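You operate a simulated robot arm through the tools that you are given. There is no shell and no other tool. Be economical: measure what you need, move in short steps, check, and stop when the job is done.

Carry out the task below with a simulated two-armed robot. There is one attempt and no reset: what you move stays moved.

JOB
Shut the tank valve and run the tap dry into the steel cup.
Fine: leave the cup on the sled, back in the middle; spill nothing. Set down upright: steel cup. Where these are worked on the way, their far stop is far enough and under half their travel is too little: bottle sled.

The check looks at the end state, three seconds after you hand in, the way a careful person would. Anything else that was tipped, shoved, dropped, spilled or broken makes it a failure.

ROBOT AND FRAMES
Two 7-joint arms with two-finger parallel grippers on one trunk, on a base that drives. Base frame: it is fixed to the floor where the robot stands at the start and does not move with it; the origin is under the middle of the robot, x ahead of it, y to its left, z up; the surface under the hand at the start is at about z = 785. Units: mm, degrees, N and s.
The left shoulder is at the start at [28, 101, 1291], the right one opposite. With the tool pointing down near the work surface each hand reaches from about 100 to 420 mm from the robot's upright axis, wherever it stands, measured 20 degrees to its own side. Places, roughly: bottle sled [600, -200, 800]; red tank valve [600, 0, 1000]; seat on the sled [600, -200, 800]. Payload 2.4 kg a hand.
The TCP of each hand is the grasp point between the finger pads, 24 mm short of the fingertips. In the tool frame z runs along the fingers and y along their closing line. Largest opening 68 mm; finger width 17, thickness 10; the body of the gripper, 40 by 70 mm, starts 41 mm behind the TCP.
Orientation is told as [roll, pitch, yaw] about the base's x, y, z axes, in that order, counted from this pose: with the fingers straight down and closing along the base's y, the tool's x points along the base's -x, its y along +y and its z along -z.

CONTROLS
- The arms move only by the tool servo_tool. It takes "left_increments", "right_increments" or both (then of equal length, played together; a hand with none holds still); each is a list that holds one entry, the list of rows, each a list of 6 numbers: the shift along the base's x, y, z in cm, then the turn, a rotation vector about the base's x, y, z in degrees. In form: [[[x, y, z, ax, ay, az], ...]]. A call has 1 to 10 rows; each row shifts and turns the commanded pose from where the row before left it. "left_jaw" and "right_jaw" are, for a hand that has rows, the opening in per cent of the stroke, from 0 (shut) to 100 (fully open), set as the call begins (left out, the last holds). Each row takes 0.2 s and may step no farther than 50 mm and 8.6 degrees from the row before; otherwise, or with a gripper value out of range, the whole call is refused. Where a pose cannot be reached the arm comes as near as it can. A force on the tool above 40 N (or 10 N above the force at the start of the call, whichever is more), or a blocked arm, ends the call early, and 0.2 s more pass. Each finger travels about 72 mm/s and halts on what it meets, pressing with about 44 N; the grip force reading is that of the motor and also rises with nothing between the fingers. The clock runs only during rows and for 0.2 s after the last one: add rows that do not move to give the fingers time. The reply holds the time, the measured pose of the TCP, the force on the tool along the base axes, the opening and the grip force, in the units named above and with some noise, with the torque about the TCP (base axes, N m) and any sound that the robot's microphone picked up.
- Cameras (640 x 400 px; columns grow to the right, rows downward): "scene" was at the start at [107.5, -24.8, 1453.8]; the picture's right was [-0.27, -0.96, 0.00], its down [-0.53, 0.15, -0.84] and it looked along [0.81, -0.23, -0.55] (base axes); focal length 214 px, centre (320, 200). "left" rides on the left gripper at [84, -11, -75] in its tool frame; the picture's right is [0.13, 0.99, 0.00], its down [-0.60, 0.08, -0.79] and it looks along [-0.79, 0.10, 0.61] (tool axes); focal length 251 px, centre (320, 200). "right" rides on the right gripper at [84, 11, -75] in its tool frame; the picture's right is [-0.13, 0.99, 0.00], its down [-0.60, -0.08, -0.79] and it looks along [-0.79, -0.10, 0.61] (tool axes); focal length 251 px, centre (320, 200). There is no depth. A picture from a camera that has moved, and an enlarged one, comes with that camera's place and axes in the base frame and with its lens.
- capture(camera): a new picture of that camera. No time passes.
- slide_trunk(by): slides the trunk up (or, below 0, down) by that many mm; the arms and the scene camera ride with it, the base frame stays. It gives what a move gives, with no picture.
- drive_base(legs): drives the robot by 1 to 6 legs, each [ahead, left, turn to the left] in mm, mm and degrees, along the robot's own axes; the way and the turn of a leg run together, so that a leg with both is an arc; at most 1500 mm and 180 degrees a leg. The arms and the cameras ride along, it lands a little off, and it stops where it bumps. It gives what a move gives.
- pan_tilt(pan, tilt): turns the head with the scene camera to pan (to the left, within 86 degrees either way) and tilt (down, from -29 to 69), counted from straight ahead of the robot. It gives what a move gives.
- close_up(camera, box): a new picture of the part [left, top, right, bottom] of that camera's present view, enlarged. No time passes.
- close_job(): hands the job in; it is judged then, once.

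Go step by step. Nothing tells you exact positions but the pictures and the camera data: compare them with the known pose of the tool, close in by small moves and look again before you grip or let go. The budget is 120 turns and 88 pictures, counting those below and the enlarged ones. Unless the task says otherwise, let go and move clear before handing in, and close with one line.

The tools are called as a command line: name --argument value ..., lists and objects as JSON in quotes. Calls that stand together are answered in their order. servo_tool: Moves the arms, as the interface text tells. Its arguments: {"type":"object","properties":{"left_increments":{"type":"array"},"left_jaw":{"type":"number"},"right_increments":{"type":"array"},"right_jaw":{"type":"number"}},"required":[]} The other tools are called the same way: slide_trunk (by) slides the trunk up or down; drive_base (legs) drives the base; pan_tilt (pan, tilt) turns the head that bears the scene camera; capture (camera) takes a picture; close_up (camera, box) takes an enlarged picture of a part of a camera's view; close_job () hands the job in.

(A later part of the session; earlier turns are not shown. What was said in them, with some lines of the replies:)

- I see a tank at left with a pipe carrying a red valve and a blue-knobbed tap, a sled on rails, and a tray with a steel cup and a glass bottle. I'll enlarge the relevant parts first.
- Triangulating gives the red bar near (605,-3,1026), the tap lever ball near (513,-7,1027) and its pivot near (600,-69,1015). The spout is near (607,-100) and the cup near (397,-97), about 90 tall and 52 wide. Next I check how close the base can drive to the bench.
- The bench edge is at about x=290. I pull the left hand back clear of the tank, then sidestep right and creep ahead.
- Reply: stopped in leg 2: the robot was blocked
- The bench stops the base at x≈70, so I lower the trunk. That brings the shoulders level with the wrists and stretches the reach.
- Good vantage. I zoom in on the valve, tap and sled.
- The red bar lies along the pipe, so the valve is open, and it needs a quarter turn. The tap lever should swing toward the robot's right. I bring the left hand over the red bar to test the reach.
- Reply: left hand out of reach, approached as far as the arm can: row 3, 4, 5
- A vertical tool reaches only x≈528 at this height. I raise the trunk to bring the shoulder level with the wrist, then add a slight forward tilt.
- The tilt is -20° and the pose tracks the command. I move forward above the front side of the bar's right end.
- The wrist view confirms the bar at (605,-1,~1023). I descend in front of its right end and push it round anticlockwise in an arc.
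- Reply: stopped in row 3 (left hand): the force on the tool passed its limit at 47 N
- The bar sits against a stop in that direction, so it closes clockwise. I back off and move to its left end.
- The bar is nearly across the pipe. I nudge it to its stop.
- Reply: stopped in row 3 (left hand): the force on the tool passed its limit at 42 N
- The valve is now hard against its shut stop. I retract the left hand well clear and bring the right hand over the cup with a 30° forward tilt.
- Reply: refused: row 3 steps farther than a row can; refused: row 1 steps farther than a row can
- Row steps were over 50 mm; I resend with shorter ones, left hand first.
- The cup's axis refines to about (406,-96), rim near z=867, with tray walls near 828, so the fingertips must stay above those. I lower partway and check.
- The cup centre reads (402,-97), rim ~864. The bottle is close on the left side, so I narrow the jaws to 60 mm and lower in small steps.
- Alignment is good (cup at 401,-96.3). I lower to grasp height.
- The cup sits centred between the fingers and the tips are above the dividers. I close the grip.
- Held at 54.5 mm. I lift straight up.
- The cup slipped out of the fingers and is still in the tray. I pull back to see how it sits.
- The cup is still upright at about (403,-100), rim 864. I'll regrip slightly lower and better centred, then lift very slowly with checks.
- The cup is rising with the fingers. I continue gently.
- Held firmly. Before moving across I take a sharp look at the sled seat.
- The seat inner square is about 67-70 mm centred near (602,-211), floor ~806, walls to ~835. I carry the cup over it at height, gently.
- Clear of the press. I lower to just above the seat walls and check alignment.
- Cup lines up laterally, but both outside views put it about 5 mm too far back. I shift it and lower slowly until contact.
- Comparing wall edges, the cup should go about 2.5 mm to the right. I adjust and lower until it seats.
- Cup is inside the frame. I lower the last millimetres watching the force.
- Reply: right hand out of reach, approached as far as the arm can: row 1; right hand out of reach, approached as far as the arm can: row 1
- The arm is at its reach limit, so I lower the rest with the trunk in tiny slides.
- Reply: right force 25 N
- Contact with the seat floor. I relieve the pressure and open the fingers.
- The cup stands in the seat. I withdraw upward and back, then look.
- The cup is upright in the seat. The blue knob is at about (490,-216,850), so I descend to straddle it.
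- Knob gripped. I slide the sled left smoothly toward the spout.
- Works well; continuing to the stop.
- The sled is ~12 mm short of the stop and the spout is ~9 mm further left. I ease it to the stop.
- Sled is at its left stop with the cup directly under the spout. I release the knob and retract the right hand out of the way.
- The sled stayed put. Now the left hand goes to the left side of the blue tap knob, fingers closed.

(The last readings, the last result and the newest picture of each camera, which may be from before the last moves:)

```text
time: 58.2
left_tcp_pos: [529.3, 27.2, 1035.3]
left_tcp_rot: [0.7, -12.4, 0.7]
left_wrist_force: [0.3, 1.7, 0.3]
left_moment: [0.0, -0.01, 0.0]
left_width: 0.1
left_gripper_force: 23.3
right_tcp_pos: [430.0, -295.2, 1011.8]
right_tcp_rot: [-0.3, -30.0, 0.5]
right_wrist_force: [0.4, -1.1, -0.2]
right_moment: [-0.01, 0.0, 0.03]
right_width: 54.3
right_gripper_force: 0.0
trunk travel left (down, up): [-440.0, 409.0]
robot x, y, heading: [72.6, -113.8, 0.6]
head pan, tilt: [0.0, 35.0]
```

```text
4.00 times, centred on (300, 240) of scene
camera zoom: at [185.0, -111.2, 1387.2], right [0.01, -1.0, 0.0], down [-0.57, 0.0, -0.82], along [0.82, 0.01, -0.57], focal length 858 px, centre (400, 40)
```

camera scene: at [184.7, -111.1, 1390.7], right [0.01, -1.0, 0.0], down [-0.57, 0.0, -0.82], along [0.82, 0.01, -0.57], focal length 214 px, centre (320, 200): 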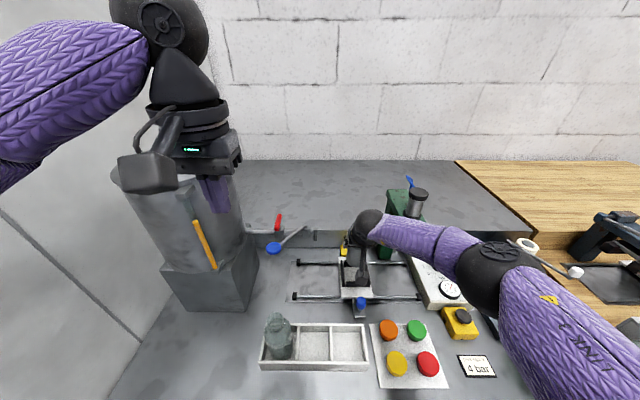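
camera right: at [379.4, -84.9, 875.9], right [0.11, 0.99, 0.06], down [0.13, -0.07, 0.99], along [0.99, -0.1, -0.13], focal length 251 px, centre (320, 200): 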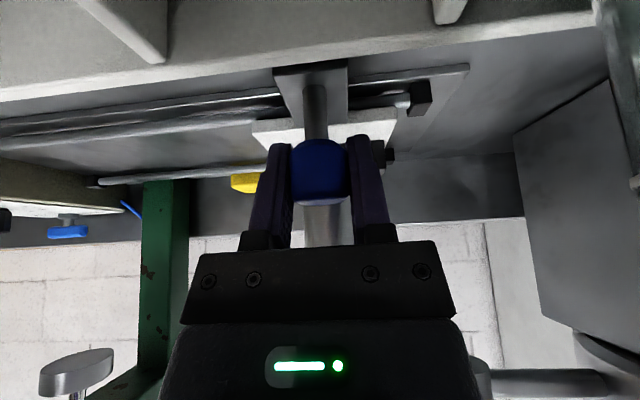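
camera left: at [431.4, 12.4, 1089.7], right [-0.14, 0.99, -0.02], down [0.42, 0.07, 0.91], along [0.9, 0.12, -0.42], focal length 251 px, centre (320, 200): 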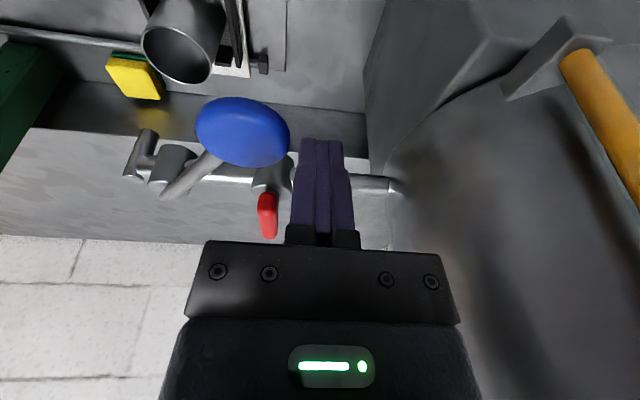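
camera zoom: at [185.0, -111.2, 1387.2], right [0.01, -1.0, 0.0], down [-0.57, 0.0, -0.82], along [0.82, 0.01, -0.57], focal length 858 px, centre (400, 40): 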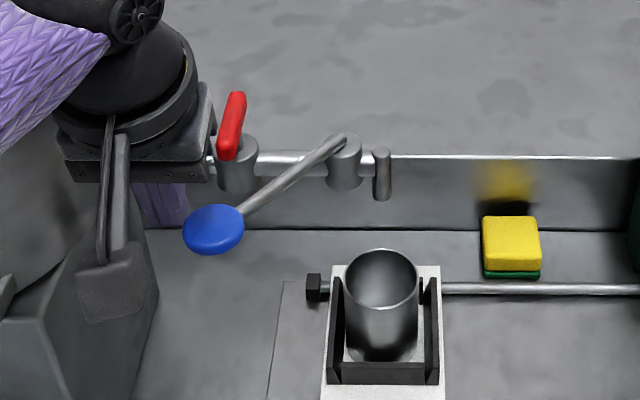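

I push the tap lever to the right along its arc, first part.

servo_tool --left_increments '[[[-0.5, -1.1, 0, 0, 0, 0], [-1, -1.1, 0, 0, 0, 0], [-1, -1.1, 0, 0, 0, 0], [-0.6, -1.3, 0, 0, 0, 0], [-0.7, -1.3, 0, 0, 0, 0]]]'

close_up --camera "scene" --box '[220, 190, 380, 290]'

```text
time: 58.8
left_tcp_pos: [523.5, 18.2, 1036.8]
left_tcp_rot: [1.2, -13.0, 1.9]
left_wrist_force: [25.7, 23.4, 2.8]
left_moment: [0.23, -0.29, 0.13]
left_width: 0.0
left_gripper_force: 23.2
right_tcp_pos: [434.1, -291.2, 1010.7]
right_tcp_rot: [-0.5, -29.8, 0.8]
right_wrist_force: [0.3, -0.2, -0.4]
right_moment: [0.04, -0.01, -0.02]
right_width: 54.6
right_gripper_force: 0.0
trunk travel left (down, up): [-440.0, 409.0]
robot x, y, heading: [72.1, -112.3, 0.5]
head pan, tilt: [0.0, 35.0]
stopped in row 3 (left hand): the force on the tool passed its limit at 59 N (the readings are from after the stop); the commanded pose is now the measured one
```

```text
4.00 times, centred on (300, 240) of scene
camera zoom: at [190.2, -107.0, 1386.7], right [0.01, -1.0, 0.0], down [-0.58, -0.01, -0.82], along [0.82, 0.01, -0.58], focal length 858 px, centre (400, 40)
```

zoom: 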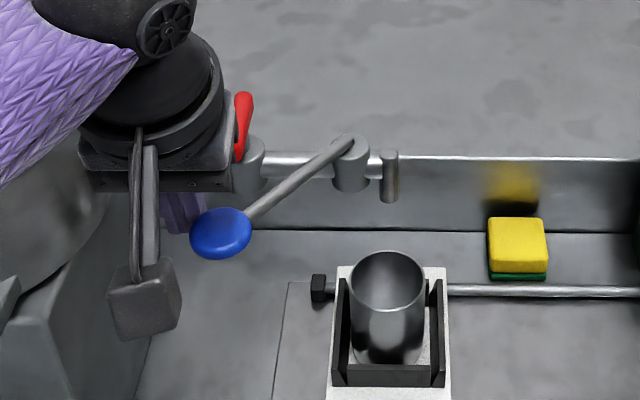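

The lever is at its stop in that direction, so it opens the other way. I go over to its right side.

servo_tool --left_increments '[[[0.4, 0.8, 0, 0, 0, 0], [0, 0, 4.5, 0, 0, 0], [0, 0, 3, 0, 0, 0], [-2.1, -3.4, 0, 0, 0, -1], [-2.1, -3.4, 0, 0, 0, 0], [0, 0, -3.5, 0, 0, 0], [0, 0, -4, 0, 0, 0], [0, 0, 0, 0, 0, 0]]]'

capture --camera "left"

close_up --camera "scene" --box '[220, 190, 380, 290]'

```text
time: 60.6
left_tcp_pos: [480.8, -47.5, 1038.1]
left_tcp_rot: [1.2, -13.0, 0.4]
left_wrist_force: [-0.1, 0.3, 0.2]
left_moment: [-0.02, -0.02, -0.02]
left_width: 0.0
left_gripper_force: 23.7
right_tcp_pos: [430.8, -293.8, 1010.4]
right_tcp_rot: [-0.3, -30.1, 0.7]
right_wrist_force: [0.6, 0.4, 0.5]
right_moment: [-0.02, 0.0, 0.02]
right_width: 54.2
right_gripper_force: 0.0
trunk travel left (down, up): [-440.0, 409.0]
robot x, y, heading: [67.0, -112.9, 0.8]
head pan, tilt: [0.0, 35.0]
```

```text
22 pictures are left
camera left: at [382.7, -62.3, 1092.2], right [-0.14, 0.99, -0.01], down [0.41, 0.07, 0.91], along [0.9, 0.12, -0.42], focal length 251 px, centre (320, 200)
```

left: 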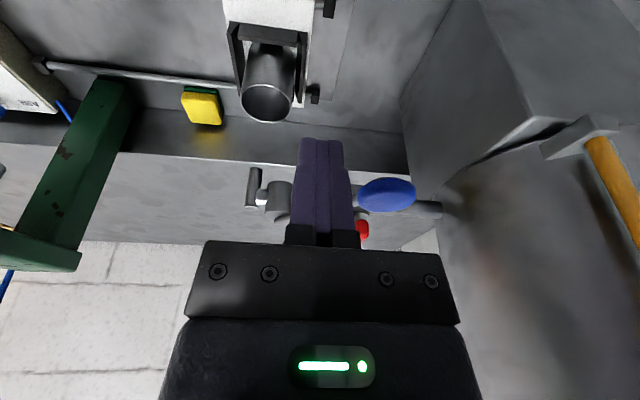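

```text
4.00 times, centred on (300, 240) of scene
camera zoom: at [185.6, -110.5, 1387.2], right [0.01, -1.0, 0.0], down [-0.57, -0.01, -0.82], along [0.82, 0.01, -0.57], focal length 858 px, centre (400, 40)
```

zoom: 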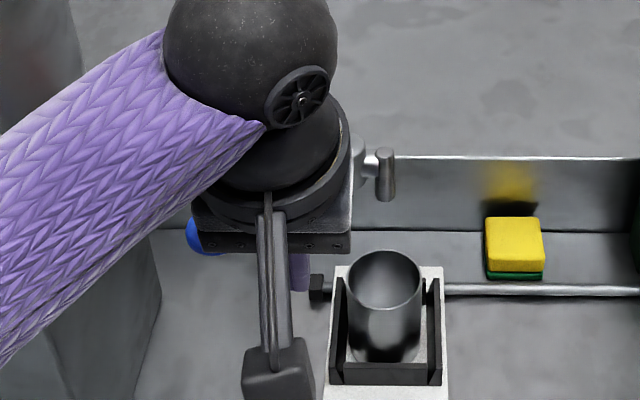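

servo_tool --left_increments '[[[0.6, 0.9, 0, 0, 0, 0], [0.5, 0.8, 0, 0, 0, 0], [0.65, 1.25, 0, 0, 0, 0], [0.65, 1.25, 0, 0, 0, 0], [0, 0, 0, 0, 0, 0]]]'

capture --camera "left"

close_up --camera "scene" --box '[220, 190, 380, 290]'

```text
time: 61.5
left_tcp_pos: [493.6, -29.2, 1037.4]
left_tcp_rot: [0.5, -12.6, -0.9]
left_wrist_force: [-16.7, -21.0, 3.1]
left_moment: [-0.21, 0.12, -0.04]
left_width: 0.0
left_gripper_force: 23.3
right_tcp_pos: [426.5, -297.7, 1012.4]
right_tcp_rot: [-0.1, -30.1, 0.4]
right_wrist_force: [-0.4, -0.9, 0.9]
right_moment: [0.0, 0.01, -0.02]
right_width: 54.2
right_gripper_force: 0.0
trunk travel left (down, up): [-440.0, 409.0]
robot x, y, heading: [69.8, -111.3, 0.5]
head pan, tilt: [0.0, 35.0]
stopped in row 4 (left hand): the force on the tool passed its limit at 49 N (the readings are from after the stop); the commanded pose is now the measured one
```

```text
20 pictures are left
camera left: at [395.5, -40.1, 1092.2], right [-0.11, 0.99, -0.02], down [0.42, 0.07, 0.91], along [0.9, 0.1, -0.42], focal length 251 px, centre (320, 200)
```

left: 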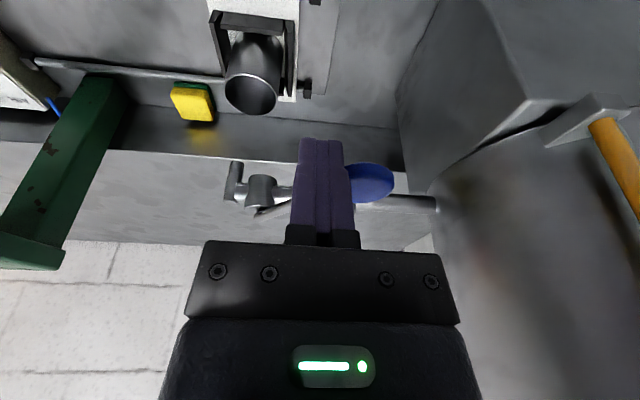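

```text
4.00 times, centred on (300, 240) of scene
camera zoom: at [181.9, -114.2, 1387.5], right [0.01, -1.0, 0.0], down [-0.57, 0.0, -0.82], along [0.82, 0.01, -0.57], focal length 858 px, centre (400, 40)
```

zoom: 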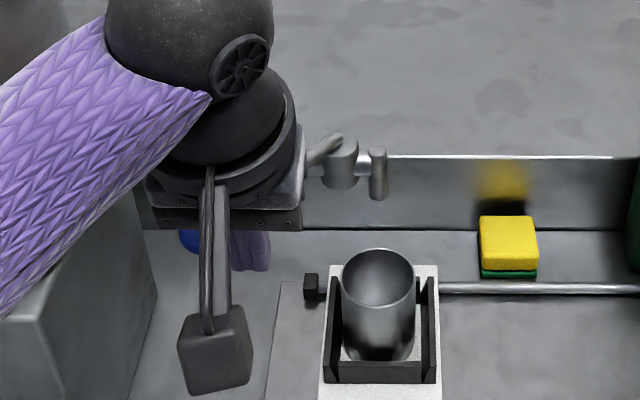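

It's blocked sideways both ways, so the lever must hinge vertically. I back off, move above the blue pad and press down.

servo_tool --left_increments '[[[-0.5, -0.8, 0, 0, 0, 0], [0, 0, 4, 0, 0, 0], [0, 0, 2.5, 0, 0, 0], [0.9, 1.5, 0, 0, 0, 0.9], [0.85, 1.5, 0, 0, 0, 0], [0, 0, -1.7, 0, 0, 0], [0, 0, 0, 0, 0, 0]]]'

capture --camera "left"

```text
time: 63.1
left_tcp_pos: [511.0, -2.3, 1085.0]
left_tcp_rot: [0.6, -12.6, 0.6]
left_wrist_force: [-0.3, 0.3, 1.0]
left_moment: [0.03, 0.02, 0.01]
left_width: 0.3
left_gripper_force: 23.5
right_tcp_pos: [430.1, -295.7, 1010.2]
right_tcp_rot: [-0.3, -30.0, 0.5]
right_wrist_force: [0.0, -0.4, -0.2]
right_moment: [-0.02, -0.02, -0.01]
right_width: 54.5
right_gripper_force: 0.0
trunk travel left (down, up): [-440.0, 409.0]
robot x, y, heading: [71.7, -112.3, 0.6]
head pan, tilt: [0.0, 35.0]
```

```text
18 pictures are left
camera left: at [412.1, -14.9, 1139.9], right [-0.14, 0.99, -0.02], down [0.42, 0.07, 0.91], along [0.9, 0.12, -0.42], focal length 251 px, centre (320, 200)
```

left: 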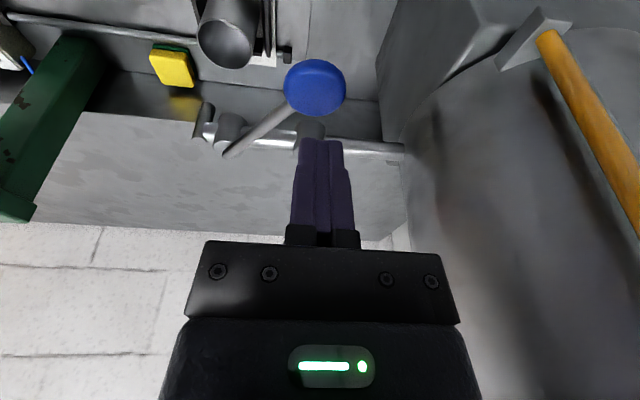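

servo_tool --left_increments '[[[-0.5, -0.3, 0, 0, 0, 0], [0, 0, -1.5, 0, 0, 0], [0, 0, -0.5, 0, 0, 0], [0, 0, -0.4, 0, 0, 0], [0, 0, -0.4, 0, 0, 0], [0, 0, -0.4, 0, 0, 0], [0, 0, -0.4, 0, 0, 0]]]'

close_up --camera "scene" --box '[220, 190, 380, 290]'

```text
time: 64.7
left_tcp_pos: [503.7, -4.1, 1048.4]
left_tcp_rot: [0.7, -12.6, 0.7]
left_wrist_force: [-1.7, 2.1, 3.1]
left_moment: [0.0, 0.03, -0.04]
left_width: 0.0
left_gripper_force: 23.5
right_tcp_pos: [428.2, -296.0, 1010.9]
right_tcp_rot: [-0.2, -30.0, 0.6]
right_wrist_force: [0.7, 0.7, 0.1]
right_moment: [0.03, 0.03, -0.03]
right_width: 54.3
right_gripper_force: 0.1
trunk travel left (down, up): [-440.0, 409.0]
robot x, y, heading: [64.6, -110.6, 0.7]
head pan, tilt: [0.0, 35.0]
```

```text
4.00 times, centred on (300, 240) of scene
camera zoom: at [184.7, -111.0, 1387.2], right [0.01, -1.0, 0.0], down [-0.57, -0.01, -0.82], along [0.82, 0.01, -0.57], focal length 858 px, centre (400, 40)
```

zoom: 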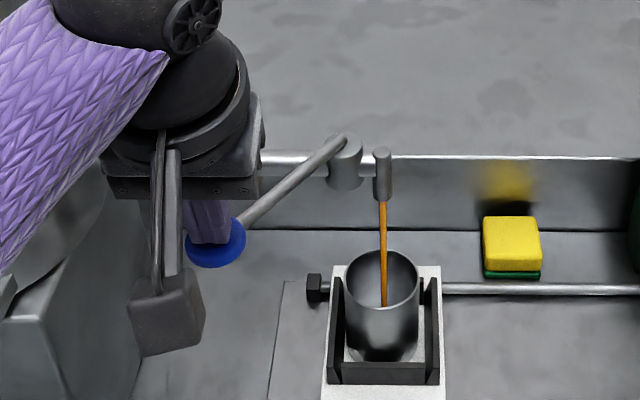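

It's flowing into the cup. I hold the pad down and wait.

servo_tool --left_increments '[[[0, 0, -0.2, 0, 0, 0], [0, 0, 0, 0, 0, 0], [0, 0, 0, 0, 0, 0], [0, 0, 0, 0, 0, 0], [0, 0, 0, 0, 0, 0], [0, 0, 0, 0, 0, 0], [0, 0, 0, 0, 0, 0], [0, 0, 0, 0, 0, 0], [0, 0, 0, 0, 0, 0], [0, 0, 0, 0, 0, 0]]]'

servo_tool --left_increments '[[[0, 0, 0, 0, 0, 0], [0, 0, 0, 0, 0, 0], [0, 0, 0, 0, 0, 0], [0, 0, 0, 0, 0, 0], [0, 0, 0, 0, 0, 0], [0, 0, 0, 0, 0, 0], [0, 0, 0, 0, 0, 0], [0, 0, 0, 0, 0, 0], [0, 0, 0, 0, 0, 0], [0, 0, 0, 0, 0, 0]]]'

close_up --camera "scene" --box '[220, 190, 380, 290]'

```text
time: 66.9
left_tcp_pos: [505.2, -5.2, 1046.3]
left_tcp_rot: [0.6, -12.6, 0.6]
left_wrist_force: [0.3, -0.1, 3.6]
left_moment: [-0.04, 0.04, -0.01]
left_width: 0.2
left_gripper_force: 22.9
right_tcp_pos: [430.4, -296.9, 1011.1]
right_tcp_rot: [-0.3, -30.0, 0.5]
right_wrist_force: [0.2, 0.3, 0.0]
right_moment: [0.03, 0.0, -0.05]
right_width: 54.2
right_gripper_force: 0.1
trunk travel left (down, up): [-440.0, 409.0]
robot x, y, heading: [69.8, -112.2, 0.6]
head pan, tilt: [0.0, 35.0]
```

```text
time: 69.1
left_tcp_pos: [506.0, -4.4, 1047.0]
left_tcp_rot: [0.6, -12.6, 0.6]
left_wrist_force: [0.0, 0.2, 4.3]
left_moment: [-0.01, 0.02, 0.02]
left_width: 0.0
left_gripper_force: 23.0
right_tcp_pos: [429.3, -296.3, 1011.5]
right_tcp_rot: [-0.3, -29.9, 0.6]
right_wrist_force: [0.4, -0.6, -0.1]
right_moment: [0.0, -0.01, 0.03]
right_width: 54.3
right_gripper_force: 0.0
trunk travel left (down, up): [-440.0, 409.0]
robot x, y, heading: [69.3, -110.2, 0.5]
head pan, tilt: [0.0, 35.0]
```

```text
4.00 times, centred on (300, 240) of scene
camera zoom: at [184.9, -111.3, 1387.2], right [0.01, -1.0, 0.0], down [-0.57, 0.0, -0.82], along [0.82, 0.01, -0.57], focal length 858 px, centre (400, 40)
```

zoom: 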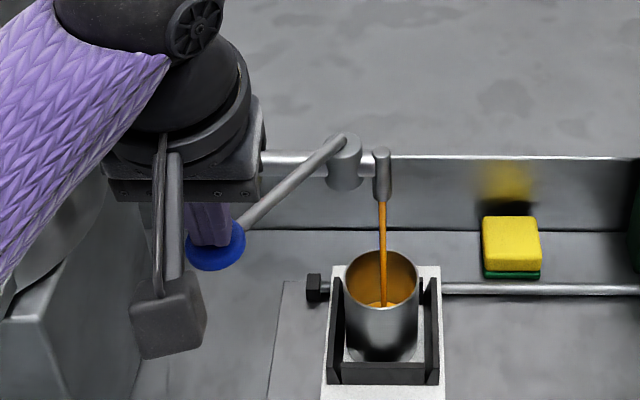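

Still flowing, level well below the rim. I wait a little more and check.

servo_tool --left_increments '[[[0, 0, 0, 0, 0, 0], [0, 0, 0, 0, 0, 0], [0, 0, 0, 0, 0, 0], [0, 0, 0, 0, 0, 0], [0, 0, 0, 0, 0, 0], [0, 0, 0, 0, 0, 0], [0, 0, 0, 0, 0, 0], [0, 0, 0, 0, 0, 0], [0, 0, 0, 0, 0, 0], [0, 0, 0, 0, 0, 0]]]'

close_up --camera "scene" --box '[220, 190, 380, 290]'

```text
time: 71.3
left_tcp_pos: [504.7, -4.9, 1047.2]
left_tcp_rot: [0.7, -12.6, 0.7]
left_wrist_force: [0.4, 0.4, 2.8]
left_moment: [-0.01, 0.07, 0.0]
left_width: 0.0
left_gripper_force: 23.6
right_tcp_pos: [429.3, -296.0, 1010.6]
right_tcp_rot: [-0.2, -29.9, 0.5]
right_wrist_force: [-0.4, 0.3, 0.6]
right_moment: [-0.01, -0.01, 0.01]
right_width: 54.3
right_gripper_force: 0.1
trunk travel left (down, up): [-440.0, 409.0]
robot x, y, heading: [68.6, -112.3, 0.6]
head pan, tilt: [0.0, 35.0]
```

```text
4.00 times, centred on (300, 240) of scene
camera zoom: at [184.9, -111.3, 1387.2], right [0.01, -1.0, 0.0], down [-0.57, 0.0, -0.82], along [0.82, 0.01, -0.57], focal length 858 px, centre (400, 40)
```

zoom: 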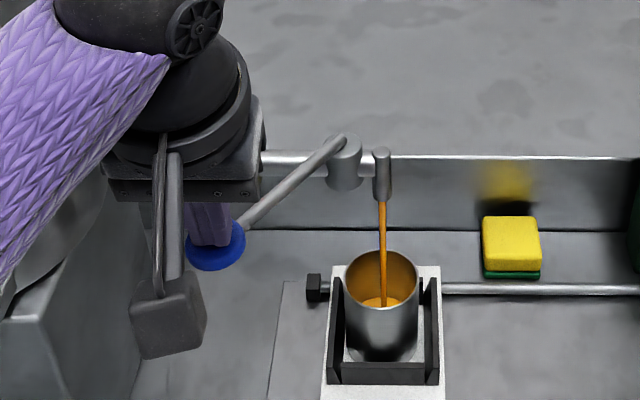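

servo_tool --left_increments '[[[0, 0, 0, 0, 0, 0], [0, 0, 0, 0, 0, 0], [0, 0, 0, 0, 0, 0], [0, 0, 0, 0, 0, 0], [0, 0, 0, 0, 0, 0], [0, 0, 0, 0, 0, 0], [0, 0, 0, 0, 0, 0], [0, 0, 0, 0, 0, 0], [0, 0, 0, 0, 0, 0], [0, 0, 0, 0, 0, 0]]]'

servo_tool --left_increments '[[[0, 0, 0, 0, 0, 0], [0, 0, 0, 0, 0, 0], [0, 0, 0, 0, 0, 0], [0, 0, 0, 0, 0, 0], [0, 0, 0, 0, 0, 0], [0, 0, 0, 0, 0, 0], [0, 0, 0, 0, 0, 0], [0, 0, 0, 0, 0, 0], [0, 0, 0, 0, 0, 0], [0, 0, 0, 0, 0, 0]]]'

close_up --camera "scene" --box '[220, 190, 380, 290]'

```text
time: 73.5
left_tcp_pos: [504.1, -5.1, 1046.4]
left_tcp_rot: [0.6, -12.6, 0.5]
left_wrist_force: [-0.2, 0.7, 4.2]
left_moment: [-0.05, 0.02, -0.01]
left_width: 0.0
left_gripper_force: 23.5
right_tcp_pos: [429.3, -295.4, 1010.4]
right_tcp_rot: [-0.3, -30.0, 0.5]
right_wrist_force: [-0.5, 0.9, 1.0]
right_moment: [0.02, 0.0, 0.0]
right_width: 54.0
right_gripper_force: 0.0
trunk travel left (down, up): [-440.0, 409.0]
robot x, y, heading: [68.8, -107.9, 0.6]
head pan, tilt: [0.0, 35.0]
```

```text
time: 75.7
left_tcp_pos: [505.9, -4.7, 1046.8]
left_tcp_rot: [0.6, -12.6, 0.6]
left_wrist_force: [-0.4, 0.4, 3.3]
left_moment: [-0.05, 0.0, -0.01]
left_width: 0.2
left_gripper_force: 23.9
right_tcp_pos: [429.2, -295.8, 1011.0]
right_tcp_rot: [-0.3, -30.0, 0.4]
right_wrist_force: [0.9, 0.7, 0.2]
right_moment: [0.04, -0.01, 0.0]
right_width: 54.1
right_gripper_force: 0.0
trunk travel left (down, up): [-440.0, 409.0]
robot x, y, heading: [73.9, -112.0, 0.8]
head pan, tilt: [0.0, 35.0]
```

```text
4.00 times, centred on (300, 240) of scene
camera zoom: at [184.9, -111.3, 1387.2], right [0.01, -1.0, 0.0], down [-0.57, 0.0, -0.82], along [0.82, 0.01, -0.57], focal length 858 px, centre (400, 40)
```

zoom: 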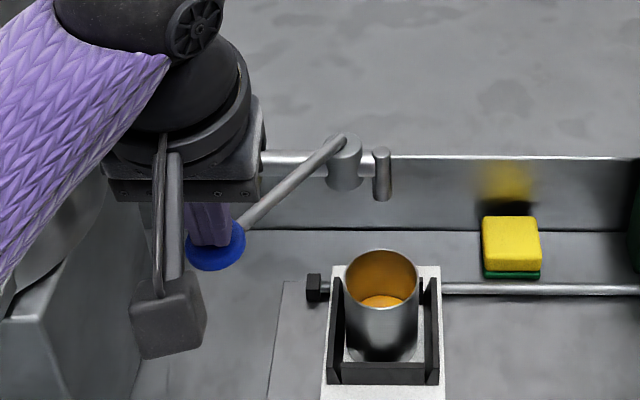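

The stream has stopped. I press the pad a little further to be sure it's dry.

servo_tool --left_increments '[[[0, 0, -0.4, 0, 0, 0], [0, 0, -0.4, 0, 0, 0], [0, 0, 0, 0, 0, 0], [0, 0, 0, 0, 0, 0], [0, 0, 0, 0, 0, 0], [0, 0, 0, 0, 0, 0], [0, 0, 0, 0, 0, 0]]]'

close_up --camera "scene" --box '[220, 190, 380, 290]'

```text
time: 77.3
left_tcp_pos: [505.1, -4.2, 1038.3]
left_tcp_rot: [0.5, -12.5, 0.5]
left_wrist_force: [-0.9, 0.9, 4.6]
left_moment: [0.02, 0.02, -0.02]
left_width: 0.2
left_gripper_force: 23.5
right_tcp_pos: [430.3, -294.4, 1011.7]
right_tcp_rot: [-0.3, -30.0, 0.5]
right_wrist_force: [0.1, 1.1, 0.0]
right_moment: [-0.01, 0.01, 0.02]
right_width: 54.4
right_gripper_force: 0.0
trunk travel left (down, up): [-440.0, 409.0]
robot x, y, heading: [70.2, -109.4, 0.6]
head pan, tilt: [0.0, 35.0]
```

```text
4.00 times, centred on (300, 240) of scene
camera zoom: at [184.9, -111.2, 1387.2], right [0.01, -1.0, 0.0], down [-0.57, 0.0, -0.82], along [0.82, 0.01, -0.57], focal length 858 px, centre (400, 40)
```

zoom: 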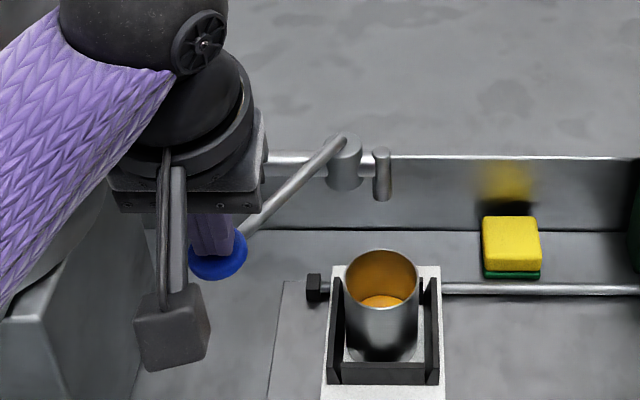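

Dry. I lift the left hand clear and return the right hand above the sled knob.

servo_tool --left_increments '[[[0, 0, 2, 0, 0, 0], [0, 0, 3, 0, 0, 0], [0, 0, 4.5, 0, 0, 0], [-2, 0.5, 4, 0, 0, 0], [-4, 0.8, 2.5, 0, 6, 0], [-4, 0.8, 2.5, 0, 6, 0]]]'

servo_tool --right_increments '[[[0, 4.5, -2, 0, 0, 0], [0, 4.5, -2, 0, 0, 0], [2, 4, -2, 0, 0, 0], [2, 4, -2, 0, 0, 0], [2, 3, -2, 0, 0, 0], [0, 0, 0, 0, 0, 0]]]' --right_jaw 80

capture --camera "right"

```text
time: 78.7
left_tcp_pos: [408.1, 16.6, 1224.8]
left_tcp_rot: [0.9, -0.4, 0.7]
left_wrist_force: [0.3, 0.3, 0.6]
left_moment: [-0.01, -0.05, -0.04]
left_width: 0.0
left_gripper_force: 23.4
right_tcp_pos: [428.8, -295.8, 1011.4]
right_tcp_rot: [-0.3, -30.0, 0.5]
right_wrist_force: [0.1, 0.0, -0.9]
right_moment: [0.0, 0.02, -0.01]
right_width: 54.3
right_gripper_force: 0.1
trunk travel left (down, up): [-440.0, 409.0]
robot x, y, heading: [69.8, -109.9, 0.5]
head pan, tilt: [0.0, 35.0]
```

```text
time: 80.1
left_tcp_pos: [407.2, 16.8, 1223.6]
left_tcp_rot: [0.7, -0.5, 0.6]
left_wrist_force: [0.7, -0.1, -0.3]
left_moment: [-0.01, -0.02, 0.01]
left_width: 0.0
left_gripper_force: 23.1
right_tcp_pos: [490.0, -95.2, 910.6]
right_tcp_rot: [-0.3, -30.0, 0.7]
right_wrist_force: [0.0, 0.5, 0.7]
right_moment: [-0.01, -0.01, -0.01]
right_width: 54.5
right_gripper_force: 0.1
trunk travel left (down, up): [-440.0, 409.0]
robot x, y, heading: [68.5, -108.2, 0.4]
head pan, tilt: [0.0, 35.0]
```

```text
12 pictures are left
camera right: at [380.1, -86.3, 934.4], right [0.1, 0.99, 0.06], down [0.13, -0.07, 0.99], along [0.99, -0.1, -0.13], focal length 251 px, centre (320, 200)
```

right: 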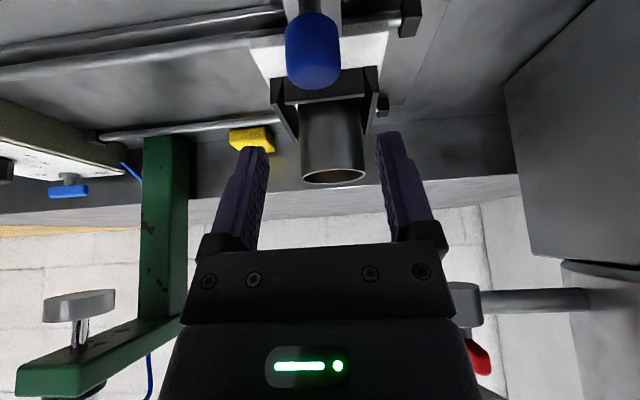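

Well aligned with the knob. I lower, grip it again, and then move the sled right smoothly.

servo_tool --right_increments '[[[0, 0, -2, 0, 0, 0], [0, 0, -2, 0, 0, 0], [0, 0, -1.8, 0, 0, 0], [0, 0, 0, 0, 0, 0]]]'

servo_tool --right_increments '[[[0, 0, 0, 0, 0, 0], [0, 0, 0, 0, 0, 0], [0, 0, 0, 0, 0, 0], [0, 0, 0, 0, 0, 0]]]' --right_jaw 0

servo_tool --right_increments '[[[0, -0.15, 0, 0, 0, 0], [0, -0.3, 0, 0, 0, 0], [0, -0.5, 0, 0, 0, 0], [0, -0.6, 0, 0, 0, 0], [0, -0.6, 0, 0, 0, 0], [0, -0.6, 0, 0, 0, 0], [0, -0.6, 0, 0, 0, 0], [0, -0.6, 0, 0, 0, 0], [0, -0.6, 0, 0, 0, 0], [0, -0.6, 0, 0, 0, 0]]]'

close_up --camera "scene" --box '[220, 190, 420, 315]'

```text
time: 81.1
left_tcp_pos: [407.9, 17.2, 1224.8]
left_tcp_rot: [0.7, -0.6, 0.4]
left_wrist_force: [-0.6, -0.9, 0.2]
left_moment: [0.02, 0.01, 0.03]
left_width: 0.1
left_gripper_force: 23.0
right_tcp_pos: [489.3, -94.5, 852.2]
right_tcp_rot: [-0.3, -30.0, 0.6]
right_wrist_force: [-1.0, -0.8, -0.3]
right_moment: [-0.02, 0.0, -0.04]
right_width: 54.5
right_gripper_force: 0.0
trunk travel left (down, up): [-440.0, 409.0]
robot x, y, heading: [64.8, -113.5, 0.5]
head pan, tilt: [0.0, 35.0]
```

```text
time: 82.1
left_tcp_pos: [407.1, 16.9, 1224.1]
left_tcp_rot: [0.7, -0.5, 0.5]
left_wrist_force: [-0.2, -0.9, -0.6]
left_moment: [-0.01, -0.02, 0.01]
left_width: 0.0
left_gripper_force: 23.8
right_tcp_pos: [489.9, -95.0, 851.9]
right_tcp_rot: [-0.3, -30.0, 0.5]
right_wrist_force: [-0.6, -2.5, -1.9]
right_moment: [-0.07, -0.19, -0.01]
right_width: 25.6
right_gripper_force: 41.2
trunk travel left (down, up): [-440.0, 409.0]
robot x, y, heading: [71.2, -109.1, 0.6]
head pan, tilt: [0.0, 35.0]
```

```text
time: 84.3
left_tcp_pos: [406.5, 15.9, 1225.2]
left_tcp_rot: [0.7, -0.5, 0.5]
left_wrist_force: [-1.1, 0.0, 0.1]
left_moment: [0.01, 0.0, 0.02]
left_width: 0.0
left_gripper_force: 24.0
right_tcp_pos: [489.7, -147.6, 853.2]
right_tcp_rot: [-0.3, -29.9, 0.6]
right_wrist_force: [-10.1, 1.4, -24.0]
right_moment: [0.06, 0.18, -0.02]
right_width: 25.6
right_gripper_force: 40.8
trunk travel left (down, up): [-440.0, 409.0]
robot x, y, heading: [68.2, -110.2, 0.4]
head pan, tilt: [0.0, 35.0]
```

```text
3.20 times, centred on (320, 252) of scene
camera zoom: at [185.5, -111.3, 1387.0], right [0.01, -1.0, 0.0], down [-0.57, 0.0, -0.82], along [0.82, 0.01, -0.57], focal length 686 px, centre (320, 32)
```

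zoom: 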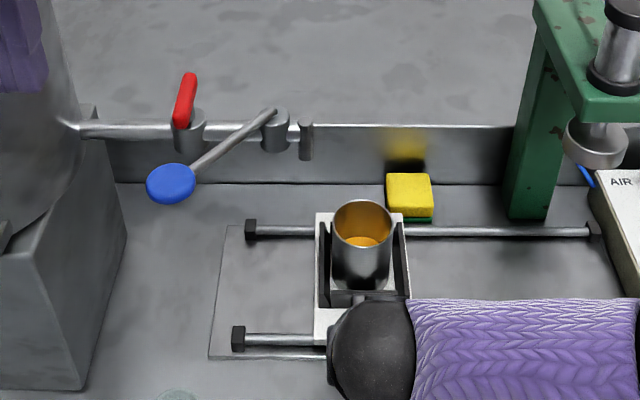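

Liquid is calm and the tap closed itself. I continue to the middle, y≈-215 where the knob started.

servo_tool --right_increments '[[[0, -0.5, -0.1, 0, 0, 0], [0, -0.8, 0, 0, 0, 0], [0, -0.8, 0, 0, 0, 0], [0, -0.8, 0, 0, 0, 0], [0, -0.8, 0, 0, 0, 0], [0, -0.8, 0, 0, 0, 0], [0, -0.8, 0, 0, 0, 0], [0, -0.7, 0, 0, 0, 0], [0, -0.5, 0, 0, 0, 0], [0, -0.2, 0, 0, 0, 0]]]'

servo_tool --right_increments '[[[0, 0, 0, 0, 0, 0], [0, 0, 0, 0, 0, 0]]]'

close_up --camera "scene" --box '[240, 200, 440, 325]'

```text
time: 86.5
left_tcp_pos: [407.6, 17.3, 1224.8]
left_tcp_rot: [0.7, -0.6, 0.5]
left_wrist_force: [0.2, 0.4, -0.1]
left_moment: [-0.01, 0.01, -0.05]
left_width: 0.0
left_gripper_force: 23.6
right_tcp_pos: [489.3, -214.6, 851.7]
right_tcp_rot: [-0.2, -30.0, 0.5]
right_wrist_force: [-6.8, -0.8, -1.4]
right_moment: [-0.1, 0.44, -0.16]
right_width: 25.8
right_gripper_force: 40.7
trunk travel left (down, up): [-440.0, 409.0]
robot x, y, heading: [71.0, -110.8, 0.6]
head pan, tilt: [0.0, 35.0]
```

```text
time: 87.1
left_tcp_pos: [405.3, 16.0, 1224.9]
left_tcp_rot: [0.6, -0.6, 0.5]
left_wrist_force: [1.0, -0.9, -0.6]
left_moment: [-0.02, -0.01, 0.05]
left_width: 0.3
left_gripper_force: 23.9
right_tcp_pos: [490.3, -213.3, 852.8]
right_tcp_rot: [-0.3, -30.1, 0.5]
right_wrist_force: [-4.7, -1.9, 3.6]
right_moment: [0.14, 0.37, 0.01]
right_width: 25.0
right_gripper_force: 40.6
trunk travel left (down, up): [-440.0, 409.0]
robot x, y, heading: [70.8, -111.6, 0.6]
head pan, tilt: [0.0, 35.0]
```

```text
3.20 times, centred on (340, 262) of scene
camera zoom: at [184.4, -111.4, 1387.3], right [0.01, -1.0, 0.0], down [-0.57, 0.0, -0.82], along [0.82, 0.01, -0.57], focal length 686 px, centre (256, 0)
```

zoom: 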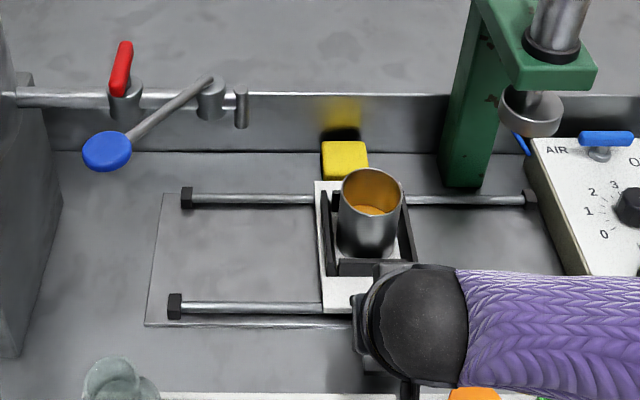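

The sled is back exactly at its original middle position. I release the knob and withdraw.

servo_tool --right_increments '[[[0, 0, 0, 0, 0, 0], [0, 0, 0, 0, 0, 0], [0, 0, 0, 0, 0, 0]]]' --right_jaw 80

servo_tool --right_increments '[[[0, 0, 1.5, 0, 0, 0], [0, 0, 3, 0, 0, 0], [0, 0, 4, 0, 0, 0], [-3, 0, 3, 0, 0, 0], [-3, -3, 2, 0, 0, 0], [-2, -3, 2, 0, 0, 0]]]'

capture --camera "scene"

close_up --camera "scene" --box '[240, 190, 440, 315]'

```text
time: 87.9
left_tcp_pos: [408.1, 16.9, 1224.9]
left_tcp_rot: [0.7, -0.5, 0.5]
left_wrist_force: [1.0, -0.5, -0.1]
left_moment: [-0.02, -0.04, 0.02]
left_width: 0.2
left_gripper_force: 23.6
right_tcp_pos: [490.2, -214.2, 851.6]
right_tcp_rot: [-0.3, -30.0, 0.6]
right_wrist_force: [0.5, 0.3, -0.5]
right_moment: [0.01, 0.03, 0.01]
right_width: 54.5
right_gripper_force: 0.2
trunk travel left (down, up): [-440.0, 409.0]
robot x, y, heading: [66.0, -113.5, 0.5]
head pan, tilt: [0.0, 35.0]
```

```text
time: 89.3
left_tcp_pos: [406.3, 16.4, 1223.6]
left_tcp_rot: [0.9, -0.6, 0.5]
left_wrist_force: [-0.4, 0.7, 0.5]
left_moment: [0.02, -0.01, -0.01]
left_width: 0.0
left_gripper_force: 24.2
right_tcp_pos: [409.6, -275.3, 1007.5]
right_tcp_rot: [-0.3, -30.0, 0.5]
right_wrist_force: [0.1, 0.1, -0.5]
right_moment: [-0.02, 0.01, 0.03]
right_width: 54.4
right_gripper_force: 0.1
trunk travel left (down, up): [-440.0, 409.0]
robot x, y, heading: [67.9, -110.0, 0.6]
head pan, tilt: [0.0, 35.0]
```

```text
9 pictures are left
camera scene: at [184.8, -111.6, 1387.2], right [0.01, -1.0, 0.0], down [-0.57, 0.0, -0.82], along [0.82, 0.01, -0.57], focal length 214 px, centre (320, 200)
```

scene: 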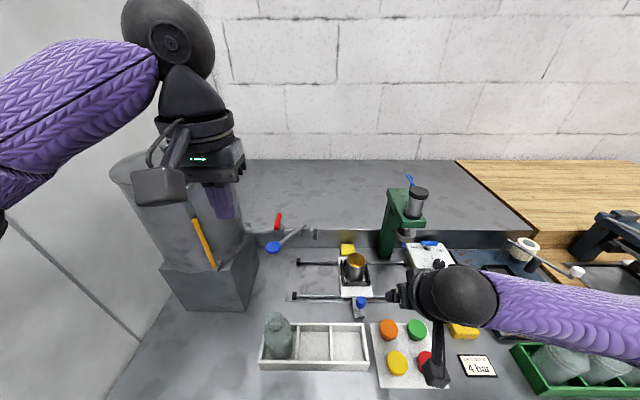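

```text
3.20 times, centred on (340, 252) of scene
camera zoom: at [184.8, -111.6, 1387.2], right [0.01, -1.0, 0.0], down [-0.57, 0.0, -0.82], along [0.82, 0.01, -0.57], focal length 686 px, centre (256, 32)
```

zoom: 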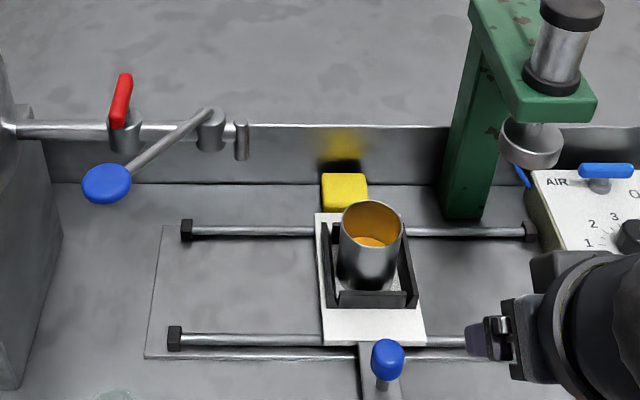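

The valve is shut, the tap has run dry, and the cup stands upright on the sled in the middle with nothing spilled. Both hands are clear, so I'm handing in.

close_job

```text
The job is handed in.
```

I've handed the job in. The tank valve is shut, the tap ran dry into the steel cup, and the cup is upright on the sled, back in the middle. I saw nothing spilled or knocked over. The cup slipped out of the fingers on the first lift but stayed standing in its tray, and I gripped it again.
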